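You operate a simulated robot arm through the tools that you are given. There is no shell and no other tool.

You are at the controls of a simulated robot arm. One attempt, no reset.

JOB
Press the measuring table's orange oil button 3 times, then move the table to blue, then yellow, and lock it.

The check looks at the end state, three seconds after you hand in, the way a careful person would. Anything else that was tipped, shoved, dropped, spilled or broken makes it a failure.

ROBOT AND FRAMES
A 6-joint arm with a four-finger gripper, fixed in place. Base frame: the origin is at the foot of the arm, x ahead of it, y to its left, z up. Lengths are in m, angles in degrees, forces in N, time in s.
Its first joint turns from -166.0 to 166.0 degrees. Payload 3.43 kg.
Tool frame: the origin (TCP) lies between the finger pads and is the grasp point; the fingertips stand 0.03 m ahead of it; z points along the fingers, y is the line along which they close. The gripper opens to 0.12 m. The gripper's body begins 0.085 m behind the TCP.
Orientation is that of the tool frame in the base frame, as [roll, pitch, yaw] about the fixed x, y, z axes, in that order (R = Rz(yaw) Ry(pitch) Rx(roll)). With the fingers straight down and closing along the base's y, the tool's x points along the base's -x, its y along +y and its z along -z.

CONTROLS
- The arm moves only by the tool apply_moves. Its argument "commands" is a list of rows, each a list of 7 numbers: the shift along the base's x, y, z in cm, then the turn, a rotation vector about the base's x, y, z in degrees, then the closure in counts, from 0 (fully open) to 255 (shut). In form: [[tx, ty, tz, rx, ry, rz, claw], ...]. A call has 1 to 20 rows; each row shifts and turns the commanded pose from where the row before left it. Rows are played at 5 a second. More than 0.05 m and 8.6 degrees between two rows, or a gripper value outside its range, and nothing of the call is played. A pose out of reach is approached as far as the arm can. The call stops where the force on the tool passes 50 N (or 10 N more than at its start, if that is more) or the arm is blocked; 0.2 s more then pass. The fingers move at their own pace and stop on an object; they squeeze with about 33 N. The grip force told is the motor's: it shows also when the fingers shut on nothing. Time passes only in rows, and 0.2 s behind the last, so rows that do not move let the fingers close. It gives the time, the measured TCP pose, the force on the tool (base axes), the opening and the grip force at its end, in the units of the frame above (readings bear some noise), with the torque about the TCP (base axes, N m) and any sound that the robot's microphone picked up, and new pictures: "views" is both (left out), scene, wrist or none.
- Cameras (640 x 400 px; columns grow to the right, rows downward): "scene" is fixed at [0.2202, 0.648, 1.6063]; the picture's right is [-0.50, -0.86, 0.00], its down [-0.69, 0.40, -0.61] and it looks along [0.53, -0.31, -0.79] (base axes); focal length 359 px, centre (320, 200). "wrist" rides on the gripper at [0.072, -0.017, -0.121] in the tool frame; the picture's right is [0.23, 0.97, 0.00], its down [-0.81, 0.19, -0.55] and it looks along [-0.54, 0.13, 0.83] (tool axes); focal length 275 px, centre (320, 200). There is no depth. A picture from a camera that has moved, and an enlarged one, comes with that camera's place and axes in the base frame and with its lens.
- inspect(camera, box): a new picture of the part [left, top, right, bottom] of that camera's present view, enlarged. No time passes.
- sign_off(): hands the job in; it is judged then, once.

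Places have to be worked out from the pictures, the camera data and where the tool is seen. Open the gripper and draw the arm clear of the work before you hand the job in, unless the task says otherwise.

The tools are called after "Emit:" as name(argument=value, ...) on one line, values as JSON. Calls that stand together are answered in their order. apply_moves: Moves the arm, as the interface text tells. Its arguments: {"type":"object","properties":{"commands":{"type":"array","items":{"type":"array","items":{"type":"number"}}},"views":{"type":"string","enum":["both","scene","wrist","none"]}},"required":["commands"]} The other tools are called the same way: inspect (camera, box) takes an enlarged picture of a part of a camera's view; sign_off () hands the job in.

At the start:

```text
clock: 0.0
tcp_pos: [0.4373, 0.2555, 1.2125]
tcp_rot: [-180.0, 0.0, -180.0]
ft_force: [-0.7, -0.5, 0.4]
ft_torque: [0.03, -0.01, 0.01]
width: 0.1201
finger_force: 0.1
```

scene: 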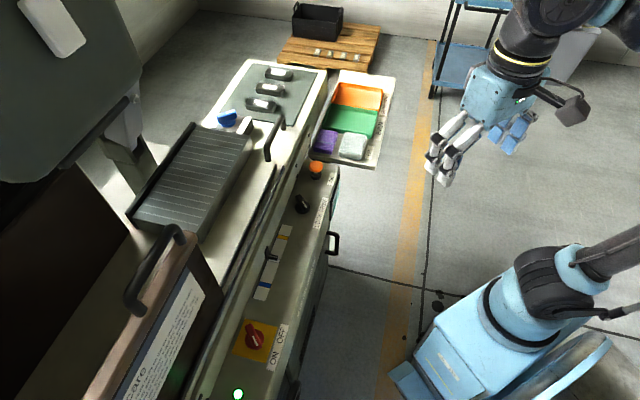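
wrist: 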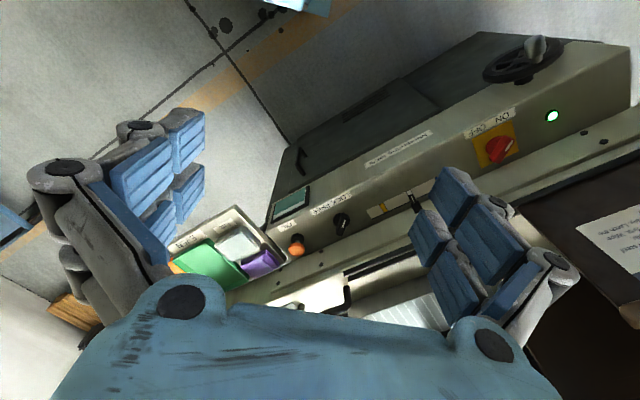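

I start by looking closely at the machine's panel in both cameras to identify the orange button, the slider with the colours, and the lock.

Emit:
inspect(camera="scene", box=[220, 150, 380, 250])

Emit:
inspect(camera="scene", box=[200, 220, 360, 400])

Emit:
inspect(camera="wrist", box=[240, 100, 560, 300])

Emit:
inspect(camera="scene", box=[120, 50, 340, 250])

```text
4.00 times, centred on (300, 200) of scene
camera zoom: at [0.2202, 0.648, 1.6063], right [-0.5, -0.86, 0.0], down [-0.69, 0.4, -0.61], along [0.53, -0.31, -0.79], focal length 1435 px, centre (400, 200)
```

zoom: 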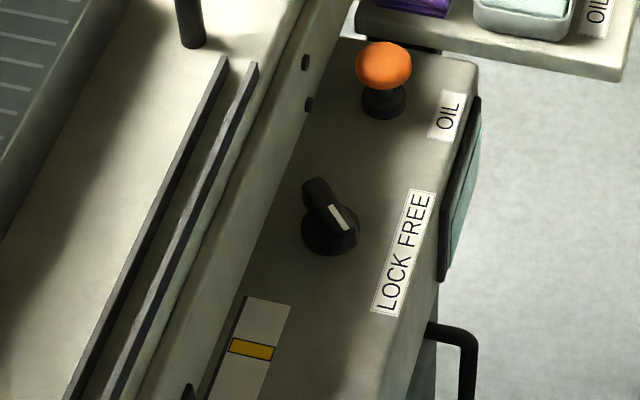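

```text
2.22 times, centred on (280, 310) of scene
camera zoom: at [0.2202, 0.648, 1.6063], right [-0.5, -0.86, 0.0], down [-0.69, 0.4, -0.61], along [0.53, -0.31, -0.79], focal length 797 px, centre (409, -44)
```

zoom: 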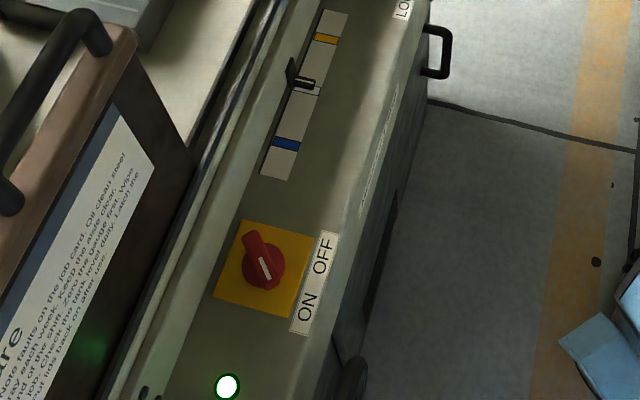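

```text
2.00 times, centred on (400, 200) of wrist
camera zoom: at [0.3657, 0.24, 1.3329], right [-0.23, 0.97, 0.0], down [0.81, 0.19, 0.55], along [0.54, 0.13, -0.83], focal length 551 px, centre (160, 200)
```

zoom: 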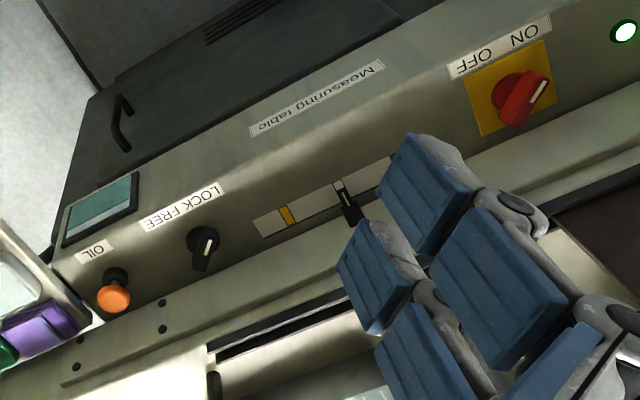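

```text
2.00 times, centred on (230, 150) of scene
camera zoom: at [0.2202, 0.648, 1.6063], right [-0.5, -0.86, 0.0], down [-0.69, 0.4, -0.61], along [0.53, -0.31, -0.79], focal length 718 px, centre (500, 300)
```

zoom: 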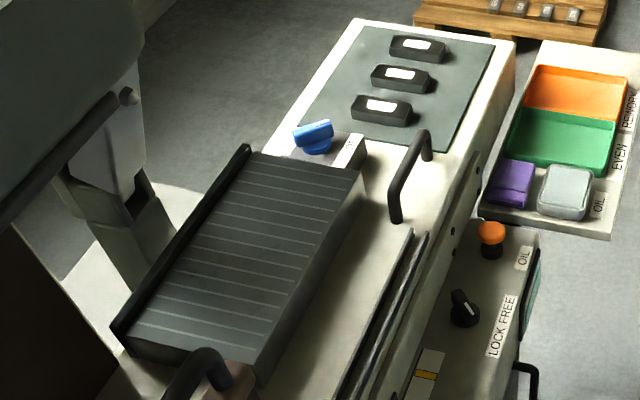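

The panel has an orange OIL button (around x 0.845, y 0.294, z 0.84), a LOCK/FREE knob (around 0.76, 0.389, 0.805) and a scale with a pointer (around 0.664, 0.527). I turn the wrist in place to see the left end, where a handwheel seems to be.

Emit:
apply_moves(commands=[[0, 0, 0, 0, 0, 8, 0], [0, 0, 0, 0, 0, 8, 0], [0, 0, 0, 0, 0, 8, 0], [0, 0, 0, 0, 0, 8, 0], [0, 0, 0, 0, 0, 8, 0]])

```text
clock: 1.2
tcp_pos: [0.4236, 0.2546, 1.2167]
tcp_rot: [179.9, 0.7, -139.9]
ft_force: [-0.4, 0.7, -0.9]
ft_torque: [-0.02, 0.0, -0.03]
width: 0.1202
finger_force: 0.0
camera wrist: at [0.3782, 0.1963, 1.3371], right [-0.8, 0.6, 0.0], down [0.49, 0.66, 0.56], along [0.34, 0.45, -0.83], focal length 275 px, centre (320, 200)
```

scene: 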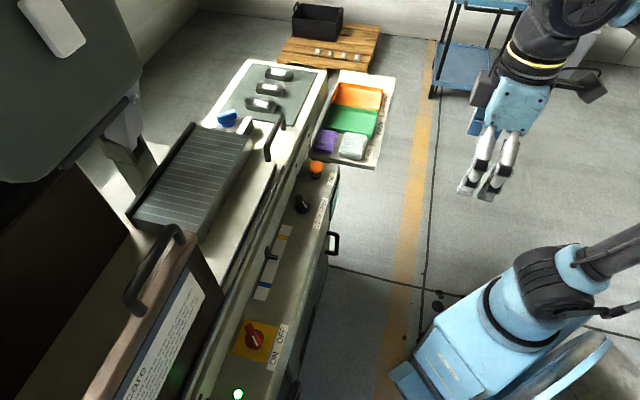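
wrist: 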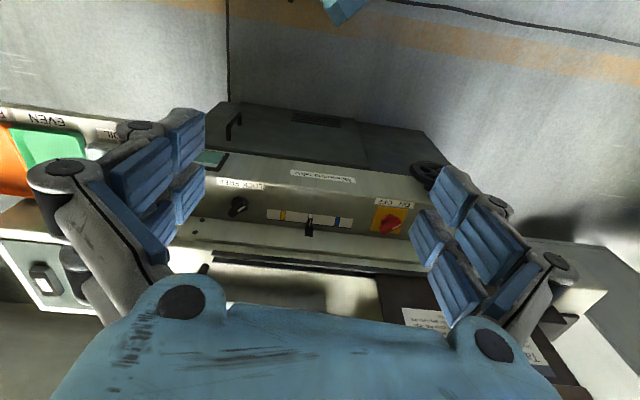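

The panel now lies level in the wrist picture. I zoom in on the parts.

Emit:
inspect(camera="wrist", box=[180, 130, 340, 280])

Emit:
inspect(camera="wrist", box=[360, 130, 560, 260])

Emit:
inspect(camera="wrist", box=[200, 230, 580, 380])

Emit:
inspect(camera="scene", box=[60, 200, 300, 400])

```text
2.67 times, centred on (260, 205) of wrist
camera zoom: at [0.3782, 0.1963, 1.3371], right [-0.8, 0.6, 0.0], down [0.49, 0.66, 0.56], along [0.34, 0.45, -0.83], focal length 734 px, centre (480, 187)
```

zoom: 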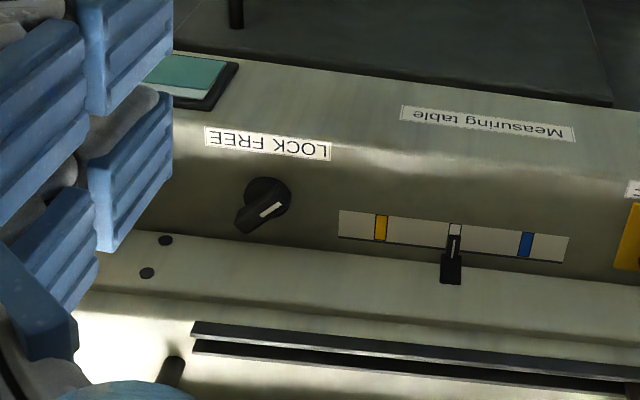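

```text
3.08 times, centred on (460, 195) of wrist
camera zoom: at [0.3782, 0.1963, 1.3371], right [-0.8, 0.6, 0.0], down [0.49, 0.66, 0.56], along [0.34, 0.45, -0.83], focal length 847 px, centre (-111, 215)
```

zoom: 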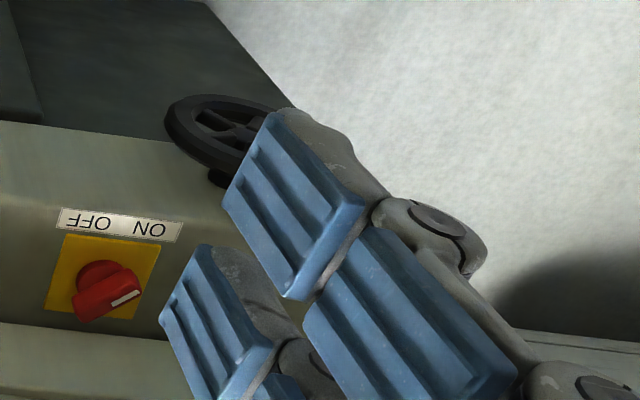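

```text
1.68 times, centred on (390, 305) of wrist
camera zoom: at [0.3782, 0.1963, 1.3371], right [-0.8, 0.6, 0.0], down [0.49, 0.66, 0.56], along [0.34, 0.45, -0.83], focal length 464 px, centre (202, 23)
```

zoom: 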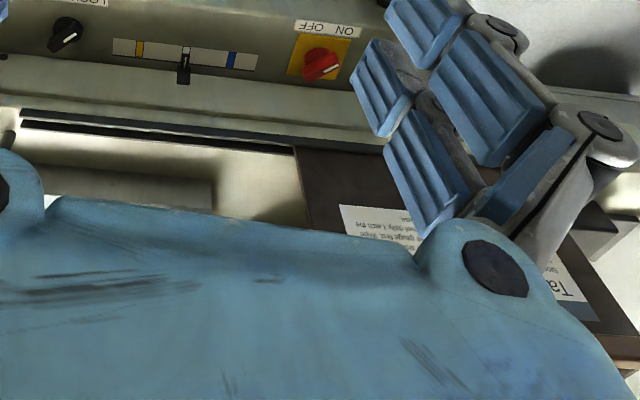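

```text
2.00 times, centred on (180, 300) of scene
camera zoom: at [0.2202, 0.648, 1.6063], right [-0.5, -0.86, 0.0], down [-0.69, 0.4, -0.61], along [0.53, -0.31, -0.79], focal length 718 px, centre (600, 0)
```

zoom: 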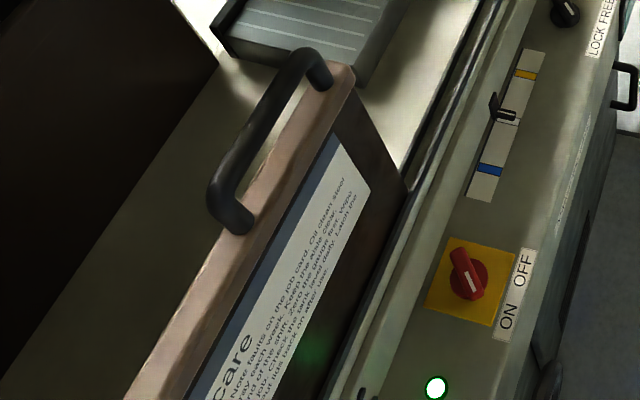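

The lock knob's mark points toward LOCK, the red switch toward ON with the lamp lit, and there is a handwheel on the left front of the cabinet. I read the notice closer and turn further to view the wheel.

Emit:
apply_moves(commands=[[0, 0, -2, 0, 0, 8, 0], [0, 0, -2, 0, 0, 8, 0], [0, 0, -2, 0, 0, 8, 0], [0, 0, -2, 0, 0, 8, 0], [0, 0, -2, 0, 0, 8, 0], [0, 0, 0, 0, 0, 0, 0]])

Emit:
inspect(camera="scene", box=[100, 270, 220, 400])

```text
clock: 2.6
tcp_pos: [0.4226, 0.2554, 1.1169]
tcp_rot: [179.8, 0.8, -99.9]
ft_force: [0.3, -0.1, 0.5]
ft_torque: [0.03, 0.02, -0.04]
width: 0.1198
finger_force: 0.1
camera wrist: at [0.4272, 0.182, 1.2374], right [-1.0, -0.06, 0.0], down [-0.05, 0.82, 0.56], along [-0.03, 0.56, -0.83], focal length 275 px, centre (320, 200)
```

scene: 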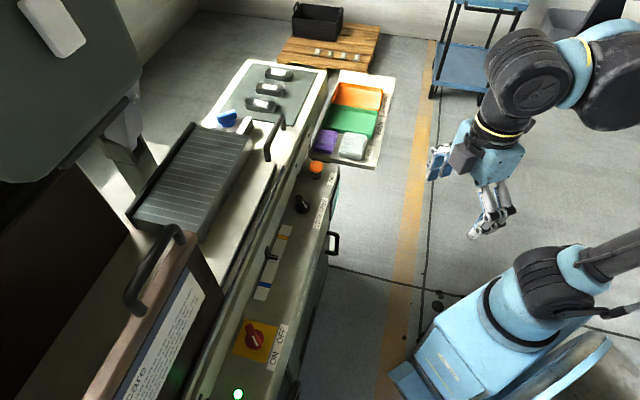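
wrist: 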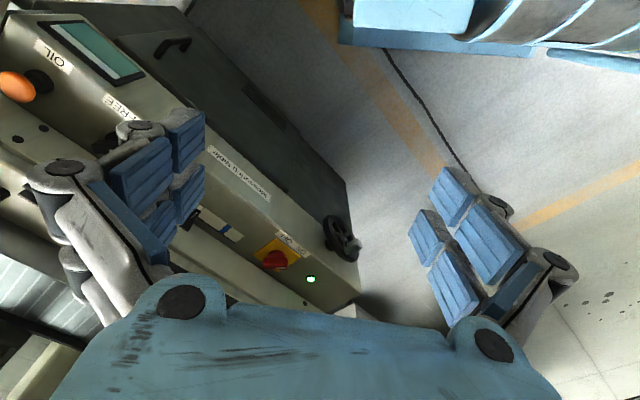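

```text
3.08 times, centred on (160, 335) of scene
camera zoom: at [0.2202, 0.648, 1.6063], right [-0.5, -0.86, 0.0], down [-0.69, 0.4, -0.61], along [0.53, -0.31, -0.79], focal length 1104 px, centre (812, -215)
```

zoom: 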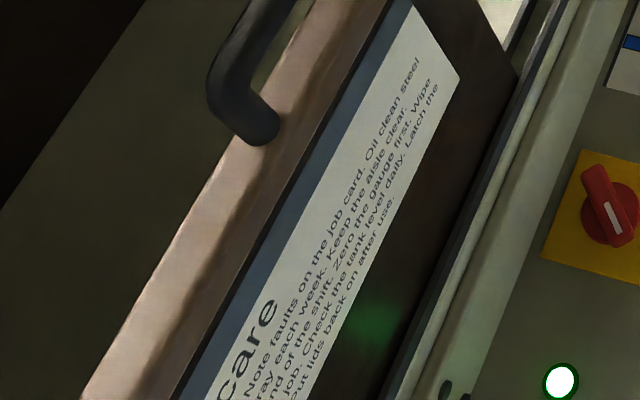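

Emit:
inspect(camera="wrist", box=[180, 130, 380, 310])

Emit:
inspect(camera="wrist", box=[0, 10, 160, 130])

```text
2.22 times, centred on (280, 220) of wrist
camera zoom: at [0.4272, 0.182, 1.2374], right [-1.0, -0.06, 0.0], down [-0.05, 0.82, 0.56], along [-0.03, 0.56, -0.83], focal length 612 px, centre (409, 156)
```

zoom: 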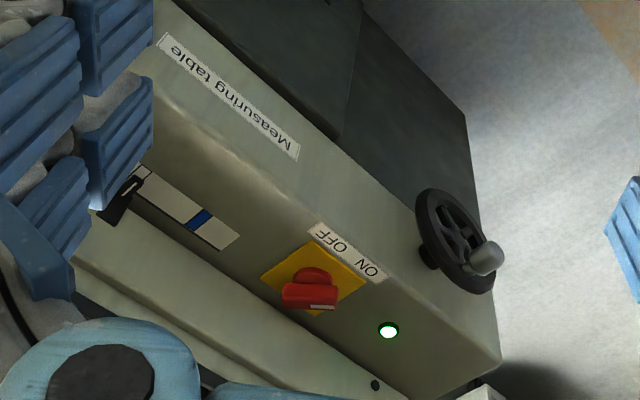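

```text
3.33 times, centred on (80, 70) of wrist
camera zoom: at [0.4272, 0.182, 1.2374], right [-1.0, -0.06, 0.0], down [-0.05, 0.82, 0.56], along [-0.03, 0.56, -0.83], focal length 918 px, centre (1120, 633)
```

zoom: 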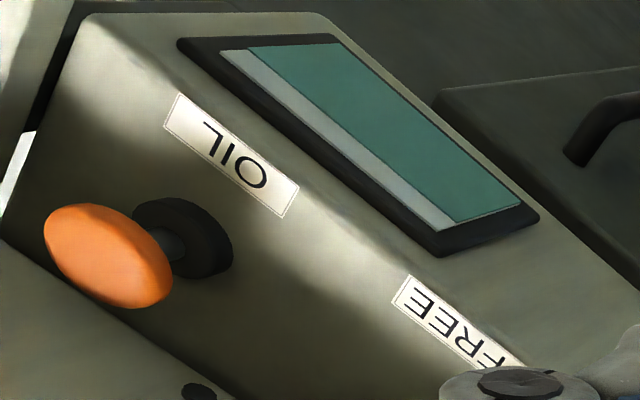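

The handwheel with a crank handle sits on the front face near x 0.36, y 0.64, z 0.71 and the panel runs along about azimuth 135°. I move to a spot in front of and above it to look straight at the wheel.

Emit:
apply_moves(commands=[[-1.95, 3.05, -2.2, 0, 0, -3.9, 0], [-1.95, 3.05, -2.2, 0, 0, -3.9, 0], [-1.95, 3.05, -2.2, 0, 0, -3.9, 0], [-1.95, 3.05, -2.2, 0, 0, -3.9, 0], [-1.95, 3.05, -2.2, 0, 0, -3.9, 0], [-1.95, 3.05, -2.2, 0, 0, -3.9, 0], [-1.95, 3.05, -2.2, 0, 0, -3.9, 0], [-1.95, 3.05, -2.2, 0, 0, -3.9, 0], [-1.95, 3.05, -2.2, 0, 0, -3.9, 0], [0, 0, 0, 0, 0, 0, 0]])

```text
clock: 4.8
tcp_pos: [0.2473, 0.5304, 0.919]
tcp_rot: [180.0, 0.7, -135.2]
ft_force: [0.3, 0.0, 0.2]
ft_torque: [-0.01, -0.02, 0.01]
width: 0.1202
finger_force: 0.1
camera wrist: at [0.2072, 0.4684, 1.0396], right [-0.85, 0.53, 0.0], down [0.44, 0.7, 0.56], along [0.3, 0.48, -0.83], focal length 275 px, centre (320, 200)
```

scene: 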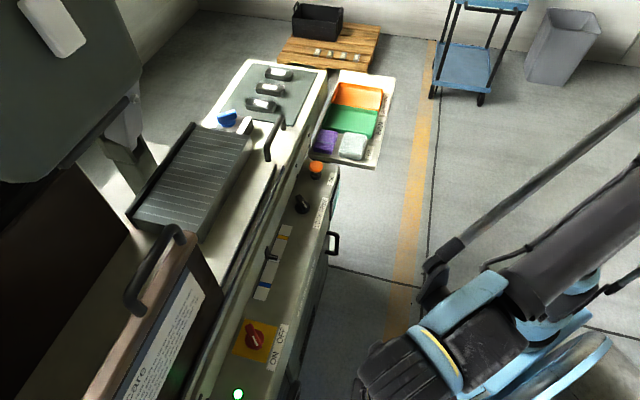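
wrist: 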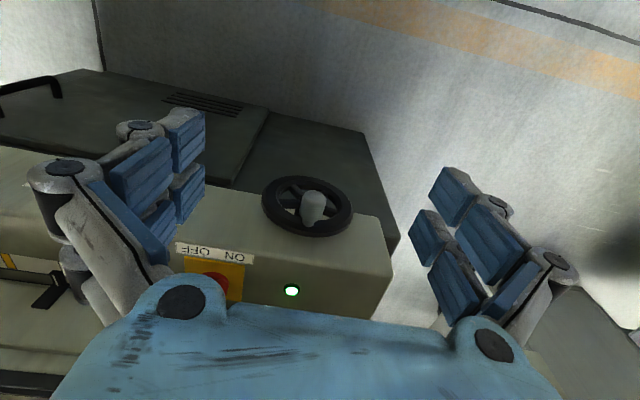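

Emit:
inspect(camera="wrist", box=[230, 150, 400, 310])

```text
2.50 times, centred on (315, 230) of wrist
camera zoom: at [0.2072, 0.4684, 1.0396], right [-0.85, 0.53, 0.0], down [0.44, 0.7, 0.56], along [0.3, 0.48, -0.83], focal length 688 px, centre (332, 125)
```

zoom: 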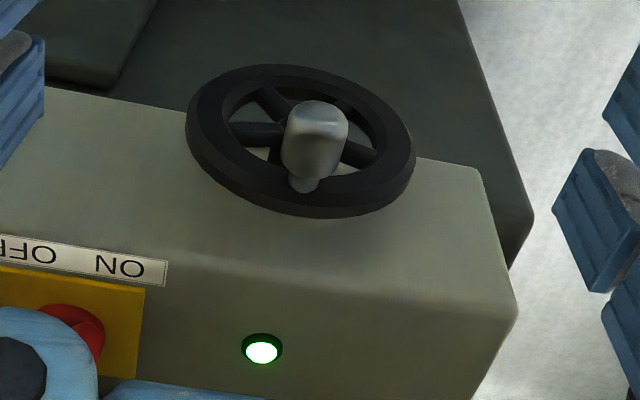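

The wheel stands upright (axis horizontal, toward the robot), centre near (0.354, 0.667, 0.695), with its knob handle at the top. First the oil: I move to a viewpoint in front of the orange button.

Emit:
apply_moves(commands=[[3.754, -2.662, 0.93, 0, 0, 0, 0], [3.754, -2.662, 0.93, 0, 0, 0, 0], [3.754, -2.662, 0.93, 0, 0, 0, 0], [3.754, -2.662, 0.93, 0, 0, 0, 0], [3.754, -2.662, 0.93, 0, 0, 0, 0], [3.754, -2.662, 0.93, 0, 0, 0, 0], [3.754, -2.662, 0.93, 0, 0, 0, 0], [3.754, -2.662, 0.93, 0, 0, 0, 0], [3.754, -2.662, 0.93, 0, 0, 0, 0], [3.754, -2.662, 0.93, 0, 0, 0, 0], [3.754, -2.662, 0.93, 0, 0, 0, 0], [3.754, -2.662, 0.93, 0, 0, 0, 0], [3.754, -2.662, 0.93, 0, 0, 0, 0], [0, 0, 0, 0, 0, 0, 0]])

```text
clock: 7.8
tcp_pos: [0.7344, 0.183, 1.0408]
tcp_rot: [179.9, 0.5, -135.1]
ft_force: [-0.1, -0.3, -0.1]
ft_torque: [-0.02, -0.01, -0.01]
width: 0.1201
finger_force: 0.2
camera wrist: at [0.695, 0.1215, 1.1604], right [-0.85, 0.53, 0.0], down [0.43, 0.7, 0.56], along [0.3, 0.48, -0.83], focal length 275 px, centre (320, 200)
```

scene: 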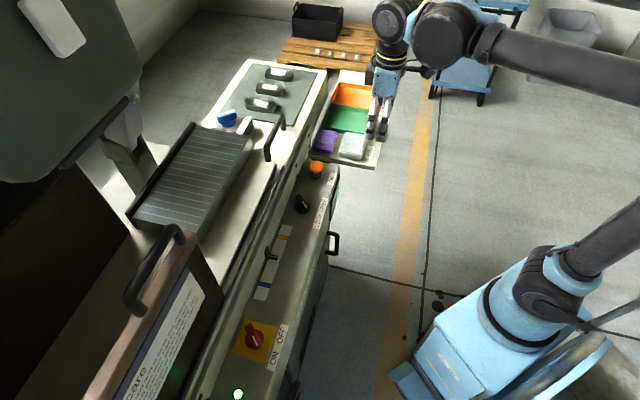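
wrist: 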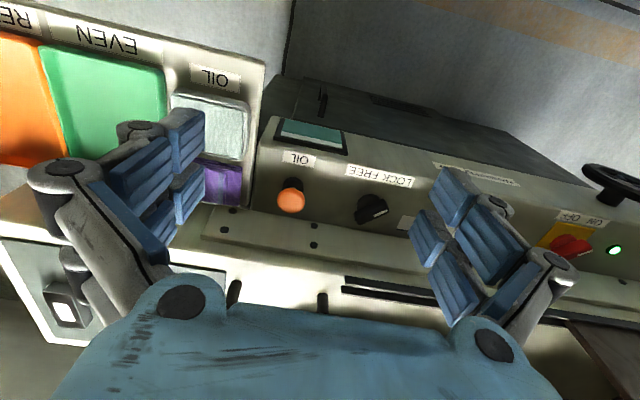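

Emit:
inspect(camera="wrist", box=[250, 100, 430, 260])

Emit:
inspect(camera="scene", box=[270, 90, 410, 220])

```text
2.50 times, centred on (340, 180) of wrist
camera zoom: at [0.695, 0.1215, 1.1604], right [-0.85, 0.53, 0.0], down [0.43, 0.7, 0.56], along [0.3, 0.48, -0.83], focal length 688 px, centre (270, 250)
```

zoom: 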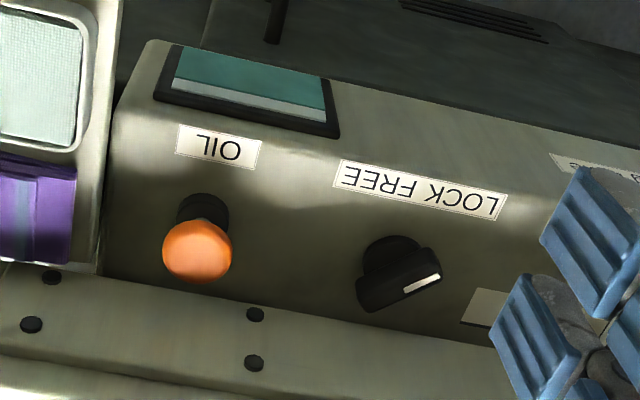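

```text
3.08 times, centred on (340, 155) of scene
camera zoom: at [0.2202, 0.648, 1.6063], right [-0.5, -0.86, 0.0], down [-0.69, 0.4, -0.61], along [0.53, -0.31, -0.79], focal length 1104 px, centre (258, 338)
```

zoom: 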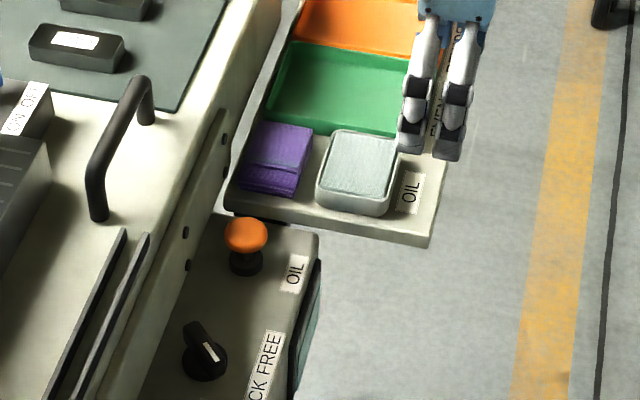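

The cap's centre triangulates to about (0.850, 0.290, 0.835), about 4 cm wide. I close the fingers, move above it and stop with the tips about 4 cm over the cap.

Emit:
apply_moves(commands=[[2.89, 2.675, 0, 0, 0, 0, 255], [2.89, 2.675, 0, 0, 0, 0, 255], [2.89, 2.675, 0, 0, 0, 0, 255], [2.89, 2.675, 0, 0, 0, 0, 255], [0, 0, -3, 0, 0, 0, 255], [0, 0, -3, 0, 0, 0, 255], [0, 0, -3, 0, 0, 0, 255], [0, 0, -3, 0, 0, 0, 255], [0, 0, 0, 0, 0, 0, 255]])

```text
clock: 9.8
tcp_pos: [0.8505, 0.2913, 0.9184]
tcp_rot: [179.8, 0.5, -135.2]
ft_force: [-0.6, 0.2, 0.1]
ft_torque: [-0.02, 0.01, 0.01]
width: 0.0002
finger_force: 33.0
camera wrist: at [0.8108, 0.2295, 1.0392], right [-0.85, 0.53, 0.0], down [0.44, 0.7, 0.56], along [0.3, 0.48, -0.83], focal length 275 px, centre (320, 200)
```

scene: 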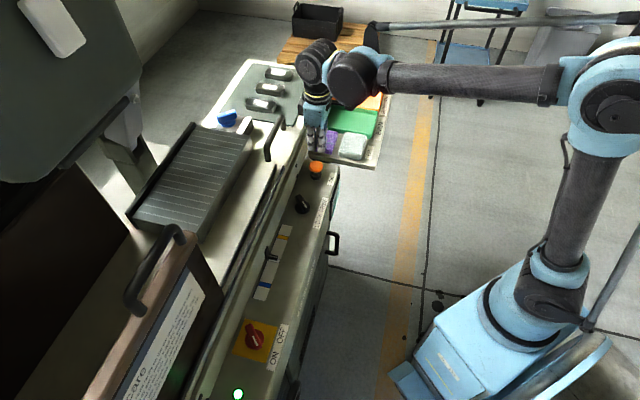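
wrist: 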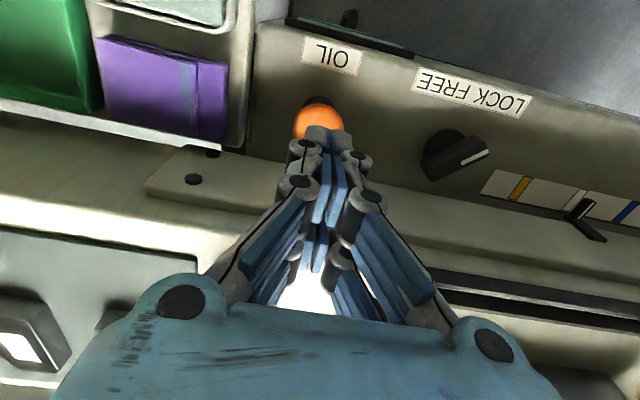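

Emit:
inspect(camera="wrist", box=[250, 60, 400, 200])

Emit:
inspect(camera="scene", box=[270, 90, 370, 190])

```text
2.86 times, centred on (325, 130) of wrist
camera zoom: at [0.8108, 0.2295, 1.0392], right [-0.85, 0.53, 0.0], down [0.44, 0.7, 0.56], along [0.3, 0.48, -0.83], focal length 786 px, centre (306, 400)
```

zoom: 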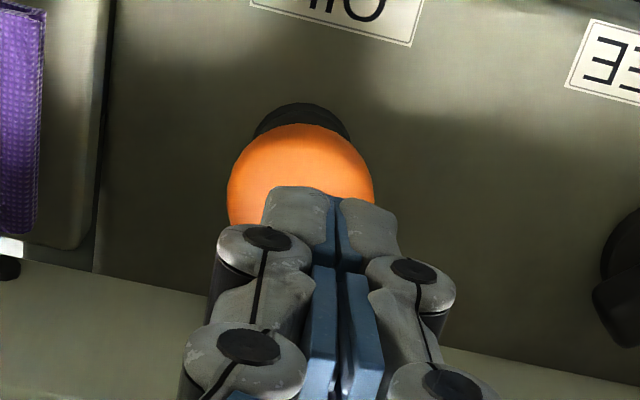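

```text
4.00 times, centred on (320, 140) of scene
camera zoom: at [0.2202, 0.648, 1.6063], right [-0.5, -0.86, 0.0], down [-0.69, 0.4, -0.61], along [0.53, -0.31, -0.79], focal length 1435 px, centre (320, 440)
```

zoom: 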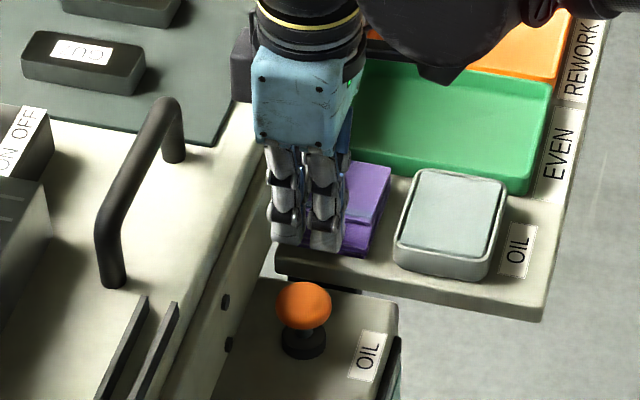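

The button's cap now fits best at (0.850, 0.292, 0.825), right below the tips. I descend 4.5 cm, then creep.

Emit:
apply_moves(commands=[[0, 0, -2, 0, 0, 0, 255], [0, 0, -2, 0, 0, 0, 255], [0, 0, -0.4, 0, 0, 0, 255], [0, 0, 0, 0, 0, 0, 255]])

```text
clock: 10.8
tcp_pos: [0.8499, 0.293, 0.8754]
tcp_rot: [180.0, 0.6, -135.2]
ft_force: [-0.4, -1.3, -0.9]
ft_torque: [-0.01, 0.0, 0.02]
width: 0.0
finger_force: 32.9
camera wrist: at [0.8106, 0.2296, 0.9952], right [-0.85, 0.53, 0.0], down [0.44, 0.7, 0.56], along [0.3, 0.48, -0.83], focal length 275 px, centre (320, 200)
```

scene: 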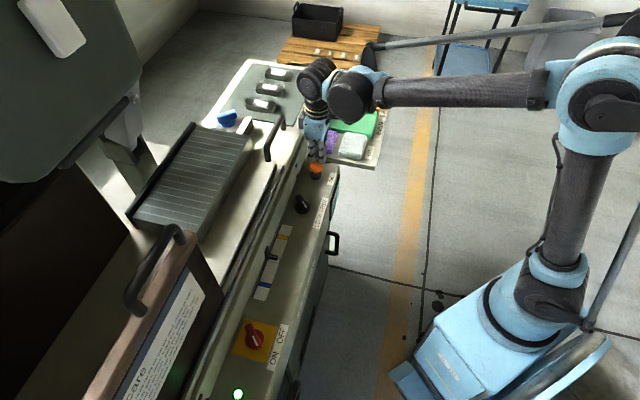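
wrist: 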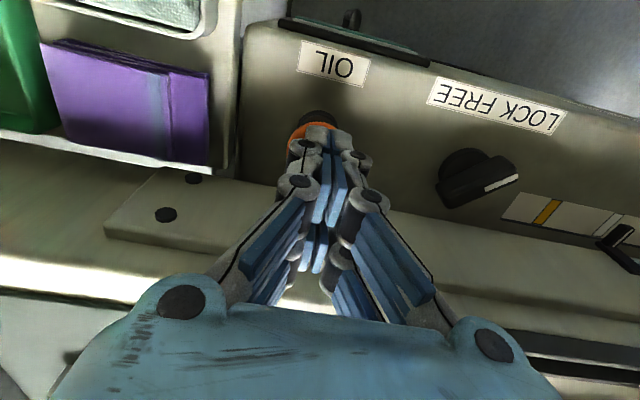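

Tips are just above the cap, slightly off to one side; I correct by a few mm and creep down to find contact.

Emit:
apply_moves(commands=[[0.4, -0.4, 0, 0, 0, 0, 255], [0, 0, -0.3, 0, 0, 0, 255], [0, 0, -0.3, 0, 0, 0, 255], [0, 0, -0.3, 0, 0, 0, 255], [0, 0, 0, 0, 0, 0, 255]], views="wrist")

```text
clock: 12.0
tcp_pos: [0.8539, 0.2882, 0.8663]
tcp_rot: [179.9, 0.6, -135.1]
ft_force: [-0.2, 0.2, -0.1]
ft_torque: [0.0, 0.04, -0.05]
width: 0.0
finger_force: 32.6
camera wrist: at [0.8143, 0.2256, 0.9865], right [-0.85, 0.53, 0.0], down [0.44, 0.7, 0.56], along [0.3, 0.48, -0.83], focal length 275 px, centre (320, 200)
```

wrist: 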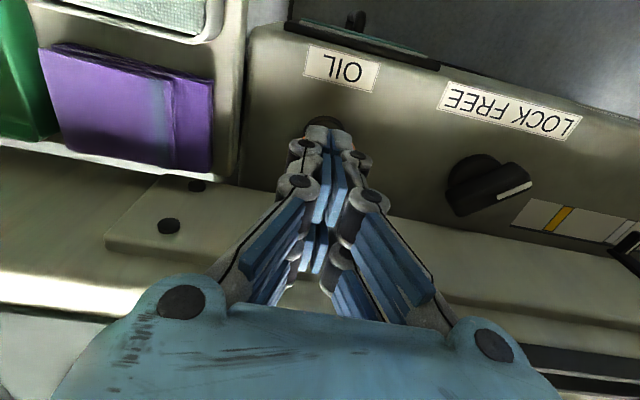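

No contact yet, cap hidden behind the tips. I keep creeping in 2 mm steps.

Emit:
apply_moves(commands=[[0, 0, -0.2, 0, 0, 0, 255], [0, 0, -0.2, 0, 0, 0, 255], [0, 0, -0.2, 0, 0, 0, 255], [0, 0, 0, 0, 0, 0, 255]], views="scene")

Emit:
inspect(camera="scene", box=[280, 120, 350, 190])

```text
clock: 13.0
tcp_pos: [0.8534, 0.2873, 0.86]
tcp_rot: [179.8, 0.6, -135.1]
ft_force: [0.5, 0.1, -0.9]
ft_torque: [0.0, 0.01, -0.03]
width: 0.0
finger_force: 33.0
```

scene: 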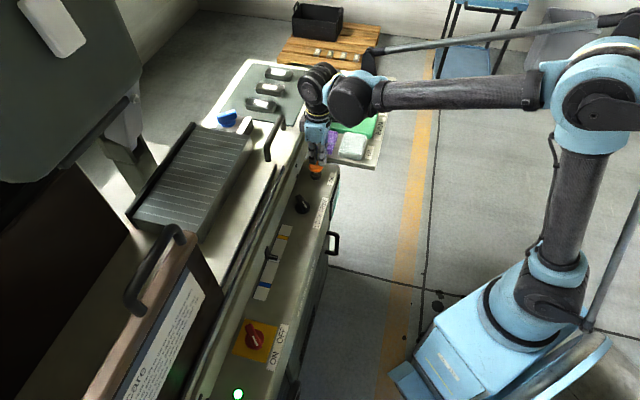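

```text
5.71 times, centred on (315, 155) of scene
camera zoom: at [0.2202, 0.648, 1.6063], right [-0.5, -0.86, 0.0], down [-0.69, 0.4, -0.61], along [0.53, -0.31, -0.79], focal length 2050 px, centre (349, 457)
```

zoom: 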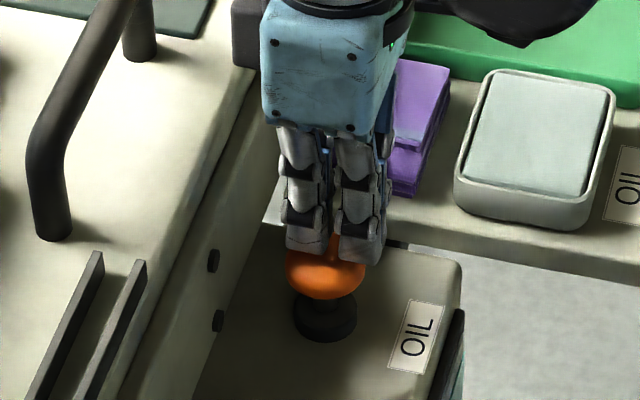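

The tips are practically touching the cap. Continue down in small steps, watching force and sound.

Emit:
apply_moves(commands=[[0, 0, -0.2, 0, 0, 0, 255], [0, 0, -0.2, 0, 0, 0, 255], [0, 0, 0, 0, 0, 0, 255]], views="none")

```text
clock: 13.8
tcp_pos: [0.8536, 0.2875, 0.8557]
tcp_rot: [179.9, 0.6, -135.1]
ft_force: [-0.3, 0.6, -0.2]
ft_torque: [-0.01, 0.0, -0.02]
width: 0.0002
finger_force: 33.1
```

Still no force; further down by 2 mm steps.

Emit:
apply_moves(commands=[[0, 0, -0.2, 0, 0, 0, 255], [0, 0, -0.2, 0, 0, 0, 255], [0, 0, 0, 0, 0, 0, 255]], views="none")

```text
clock: 14.6
tcp_pos: [0.853, 0.2881, 0.8538]
tcp_rot: [179.9, 0.7, -135.1]
ft_force: [1.2, 0.2, 2.3]
ft_torque: [0.02, -0.01, 0.0]
width: 0.006
finger_force: 33.4
```

Contact: 2.3 N upward at TCP z≈0.854. I press on in small steps.

Emit:
apply_moves(commands=[[0, 0, -0.2, 0, 0, 0, 255], [0, 0, -0.2, 0, 0, 0, 255], [0, 0, 0, 0, 0, 0, 255]], views="scene")

Emit:
inspect(camera="scene", box=[280, 120, 350, 190])

Emit:
inspect(camera="wrist", box=[250, 60, 400, 200])

```text
clock: 15.4
tcp_pos: [0.853, 0.2881, 0.8484]
tcp_rot: [179.9, 0.6, -135.0]
ft_force: [-1.7, 0.2, 4.0]
ft_torque: [0.02, 0.07, -0.02]
width: 0.006
finger_force: 33.3
```

scene: 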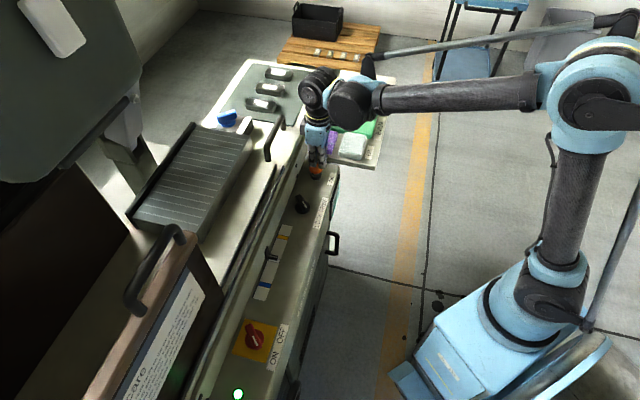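

```text
5.71 times, centred on (315, 155) of scene
camera zoom: at [0.2202, 0.648, 1.6063], right [-0.5, -0.86, 0.0], down [-0.69, 0.4, -0.61], along [0.53, -0.31, -0.79], focal length 2050 px, centre (349, 457)
```

zoom: 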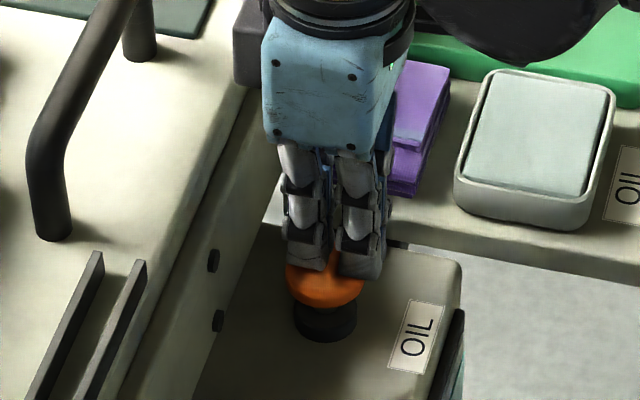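

```text
2.86 times, centred on (325, 130) of wrist
camera zoom: at [0.8141, 0.2252, 0.9687], right [-0.85, 0.53, 0.0], down [0.44, 0.7, 0.56], along [0.3, 0.48, -0.83], focal length 786 px, centre (306, 400)
```

zoom: 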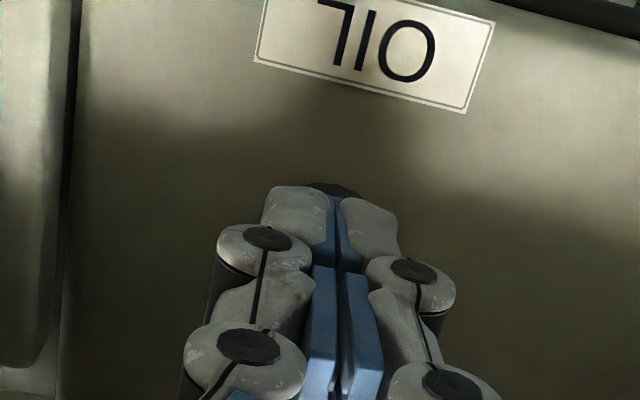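

The cap moves down with the fingers (4 N), no click yet. I go on pressing.

Emit:
apply_moves(commands=[[0, 0, -0.15, 0, 0, 0, 255], [0, 0, -0.15, 0, 0, 0, 255], [0, 0, 0, 0, 0, 0, 255]], views="none")

```text
clock: 16.2
tcp_pos: [0.8528, 0.2867, 0.8458]
tcp_rot: [179.9, 0.7, -135.2]
ft_force: [3.0, 1.3, 6.2]
ft_torque: [0.03, -0.04, -0.01]
width: 0.006
finger_force: 33.4
```

Force grows gently (6 N). Further in small steps.

Emit:
apply_moves(commands=[[0, 0, -0.15, 0, 0, 0, 255], [0, 0, -0.15, 0, 0, 0, 255], [0, 0, 0, 0, 0, 0, 255]], views="none")

```text
clock: 17.0
tcp_pos: [0.8533, 0.2878, 0.8434]
tcp_rot: [179.9, 0.5, -135.1]
ft_force: [3.1, -2.7, 6.8]
ft_torque: [-0.06, -0.03, -0.01]
width: 0.0057
finger_force: 33.7
heard: click
```

Click heard at TCP z≈0.8435: first press counted. I lift 1.8 cm to let the button spring back.

Emit:
apply_moves(commands=[[0, 0, 0.9, 0, 0, 0, 255], [0, 0, 0.9, 0, 0, 0, 255], [0, 0, 0, 0, 0, 0, 255], [0, 0, 0, 0, 0, 0, 255]], views="wrist")

Emit:
inspect(camera="scene", box=[280, 120, 350, 190])

```text
clock: 18.0
tcp_pos: [0.852, 0.2874, 0.8606]
tcp_rot: [179.9, 0.6, -135.1]
ft_force: [-0.3, -0.1, -0.2]
ft_torque: [-0.02, -0.02, -0.01]
width: 0.0
finger_force: 32.5
camera wrist: at [0.8139, 0.2256, 0.9806], right [-0.85, 0.53, 0.0], down [0.44, 0.7, 0.56], along [0.3, 0.48, -0.83], focal length 275 px, centre (320, 200)
```

wrist: 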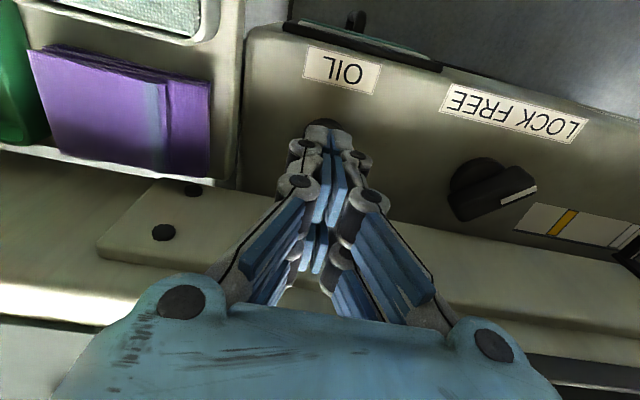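

```text
5.71 times, centred on (315, 155) of scene
camera zoom: at [0.2202, 0.648, 1.6063], right [-0.5, -0.86, 0.0], down [-0.69, 0.4, -0.61], along [0.53, -0.31, -0.79], focal length 2050 px, centre (349, 457)
```

zoom: 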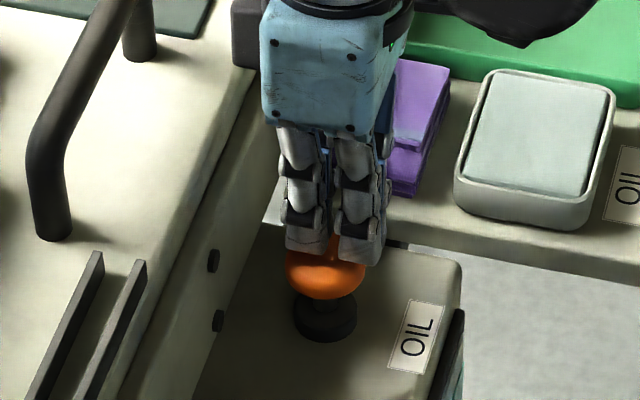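

The cap is back up and the tool is unloaded. Second press, down the same 1.8 cm with slow final steps.

Emit:
apply_moves(commands=[[0, 0, -0.6, 0, 0, 0, 255], [0, 0, -0.4, 0, 0, 0, 255], [0, 0, -0.3, 0, 0, 0, 255], [0, 0, -0.2, 0, 0, 0, 255], [0, 0, -0.15, 0, 0, 0, 255], [0, 0, -0.15, 0, 0, 0, 255], [0, 0, 0, 0, 0, 0, 255]], views="none")

```text
clock: 19.6
tcp_pos: [0.853, 0.2878, 0.8426]
tcp_rot: [179.9, 0.6, -135.0]
ft_force: [-0.9, 2.5, 6.2]
ft_torque: [0.06, 0.03, 0.0]
width: 0.006
finger_force: 33.8
heard: click
```

Second click heard. I release again.

Emit:
apply_moves(commands=[[0, 0, 0.9, 0, 0, 0, 255], [0, 0, 0.9, 0, 0, 0, 255], [0, 0, 0, 0, 0, 0, 255], [0, 0, 0, 0, 0, 0, 255]], views="none")

```text
clock: 20.6
tcp_pos: [0.8537, 0.2883, 0.8607]
tcp_rot: [179.9, 0.5, -135.1]
ft_force: [-0.2, 0.8, -0.3]
ft_torque: [0.0, -0.03, -0.02]
width: 0.0
finger_force: 33.6
```

Released and unloaded; now the third press.

Emit:
apply_moves(commands=[[0, 0, -0.6, 0, 0, 0, 255], [0, 0, -0.4, 0, 0, 0, 255], [0, 0, -0.3, 0, 0, 0, 255], [0, 0, -0.2, 0, 0, 0, 255], [0, 0, -0.15, 0, 0, 0, 255], [0, 0, -0.15, 0, 0, 0, 255], [0, 0, 0, 0, 0, 0, 255]], views="none")

```text
clock: 22.2
tcp_pos: [0.853, 0.2885, 0.8433]
tcp_rot: [179.9, 0.7, -135.1]
ft_force: [1.7, 3.0, 6.7]
ft_torque: [0.06, -0.07, 0.02]
width: 0.0062
finger_force: 33.3
heard: click
```

Third click heard: the oil button is done. I rise clear, open, and back off to view the lock knob.

Emit:
apply_moves(commands=[[0, 0, 4, 0, 0, 0, 255], [0, 0, 4, 0, 0, 0, 255], [0, 0, 4, 0, 0, 0, 255], [0, 0, 4, 0, 0, 0, 255], [-4, -0.1, 0, 0, 0, 0, 0], [-4, -0.1, 0, 0, 0, 0, 0], [-4, -0.1, 0, 0, 0, 0, 0], [-4, -0.1, 0, 0, 0, 0, 0], [-4, -0.1, 0, 0, 0, 0, 0], [0, 0, 0, 0, 0, 0, 0]])

Emit:
inspect(camera="wrist", box=[230, 100, 430, 260])

Emit:
inspect(camera="scene", box=[270, 150, 350, 230])

```text
clock: 24.4
tcp_pos: [0.6536, 0.2835, 1.0021]
tcp_rot: [179.9, 0.6, -135.1]
ft_force: [0.5, 0.7, 0.5]
ft_torque: [0.03, -0.01, 0.01]
width: 0.1199
finger_force: 0.1
camera wrist: at [0.6136, 0.2208, 1.1227], right [-0.85, 0.53, 0.0], down [0.44, 0.7, 0.56], along [0.3, 0.48, -0.83], focal length 275 px, centre (320, 200)
```

scene: 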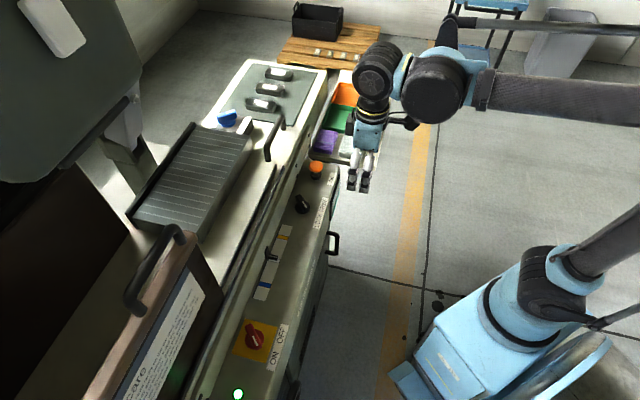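
wrist: 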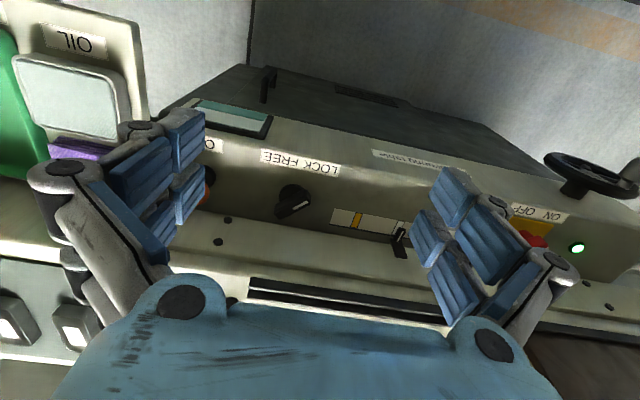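

```text
2.50 times, centred on (330, 180) of wrist
camera zoom: at [0.6136, 0.2208, 1.1227], right [-0.85, 0.53, 0.0], down [0.44, 0.7, 0.56], along [0.3, 0.48, -0.83], focal length 688 px, centre (295, 250)
```

zoom: 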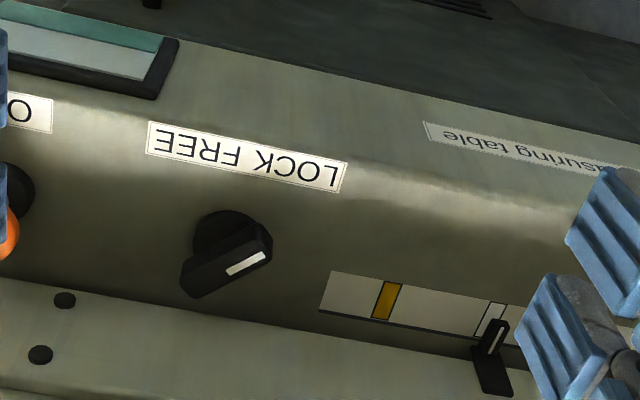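

```text
5.00 times, centred on (310, 190) of scene
camera zoom: at [0.2202, 0.648, 1.6063], right [-0.5, -0.86, 0.0], down [-0.69, 0.4, -0.61], along [0.53, -0.31, -0.79], focal length 1794 px, centre (370, 250)
```

zoom: 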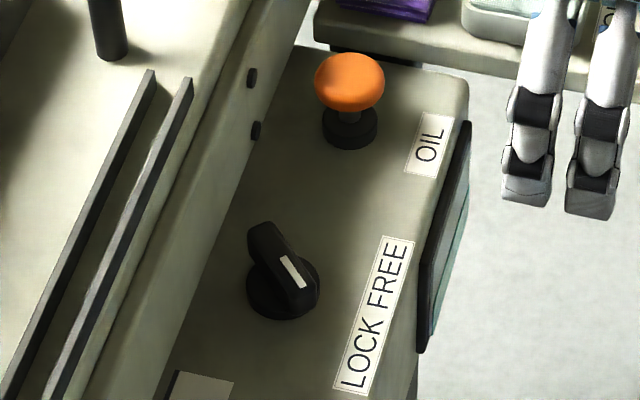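

The lock bar lies along base x (mark toward −x = LOCK), centre about (0.763, 0.384), top near z≈0.815. I move above it with the fingers turned to close along base y, half open.

Emit:
apply_moves(commands=[[1.82, 1.675, -1.2, 0, 0, -7.5, 110], [1.82, 1.675, -1.2, 0, 0, -7.5, 110], [1.82, 1.675, -1.2, 0, 0, -7.5, 110], [1.82, 1.675, -1.2, 0, 0, -7.5, 110], [1.82, 1.675, -1.2, 0, 0, -7.5, 110], [1.82, 1.675, -1.2, 0, 0, -7.5, 110], [0, 0, 0, 0, 0, 0, 110]])

Emit:
inspect(camera="wrist", box=[220, 60, 420, 220])

Emit:
inspect(camera="scene", box=[260, 140, 350, 230])

```text
clock: 26.0
tcp_pos: [0.7627, 0.3839, 0.9305]
tcp_rot: [179.9, 0.6, 179.8]
ft_force: [0.0, -1.1, 0.8]
ft_torque: [0.02, 0.01, 0.03]
width: 0.0682
finger_force: 0.1
camera wrist: at [0.69, 0.3684, 1.0501], right [-0.23, 0.97, 0.0], down [0.81, 0.19, 0.56], along [0.55, 0.13, -0.83], focal length 275 px, centre (320, 200)
```

scene: 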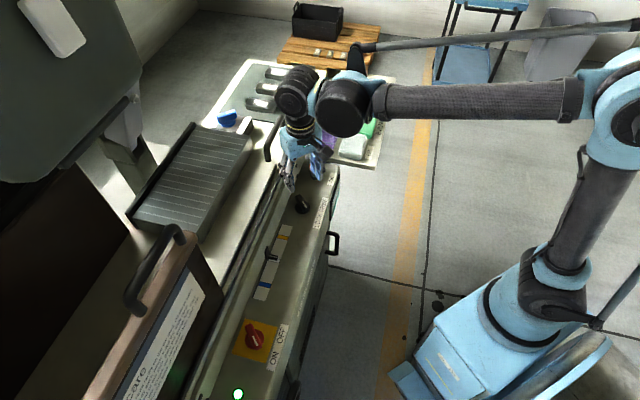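
wrist: 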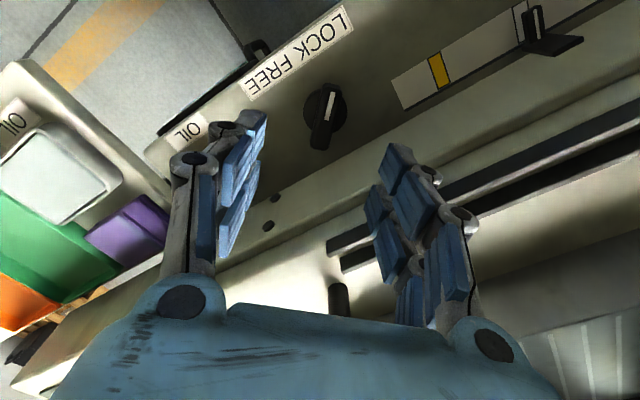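

```text
2.50 times, centred on (320, 140) of wrist
camera zoom: at [0.69, 0.3684, 1.0501], right [-0.23, 0.97, 0.0], down [0.81, 0.19, 0.56], along [0.55, 0.13, -0.83], focal length 688 px, centre (320, 350)
```

zoom: 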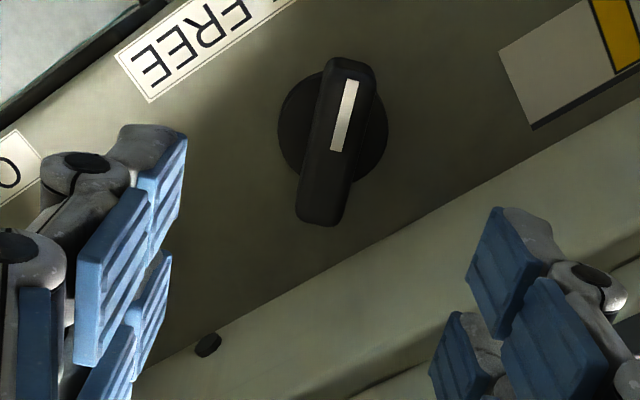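

```text
4.44 times, centred on (305, 185) of scene
camera zoom: at [0.2202, 0.648, 1.6063], right [-0.5, -0.86, 0.0], down [-0.69, 0.4, -0.61], along [0.53, -0.31, -0.79], focal length 1594 px, centre (387, 267)
```

zoom: 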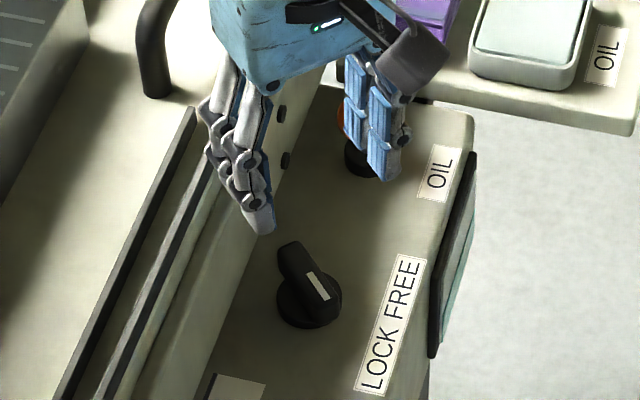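

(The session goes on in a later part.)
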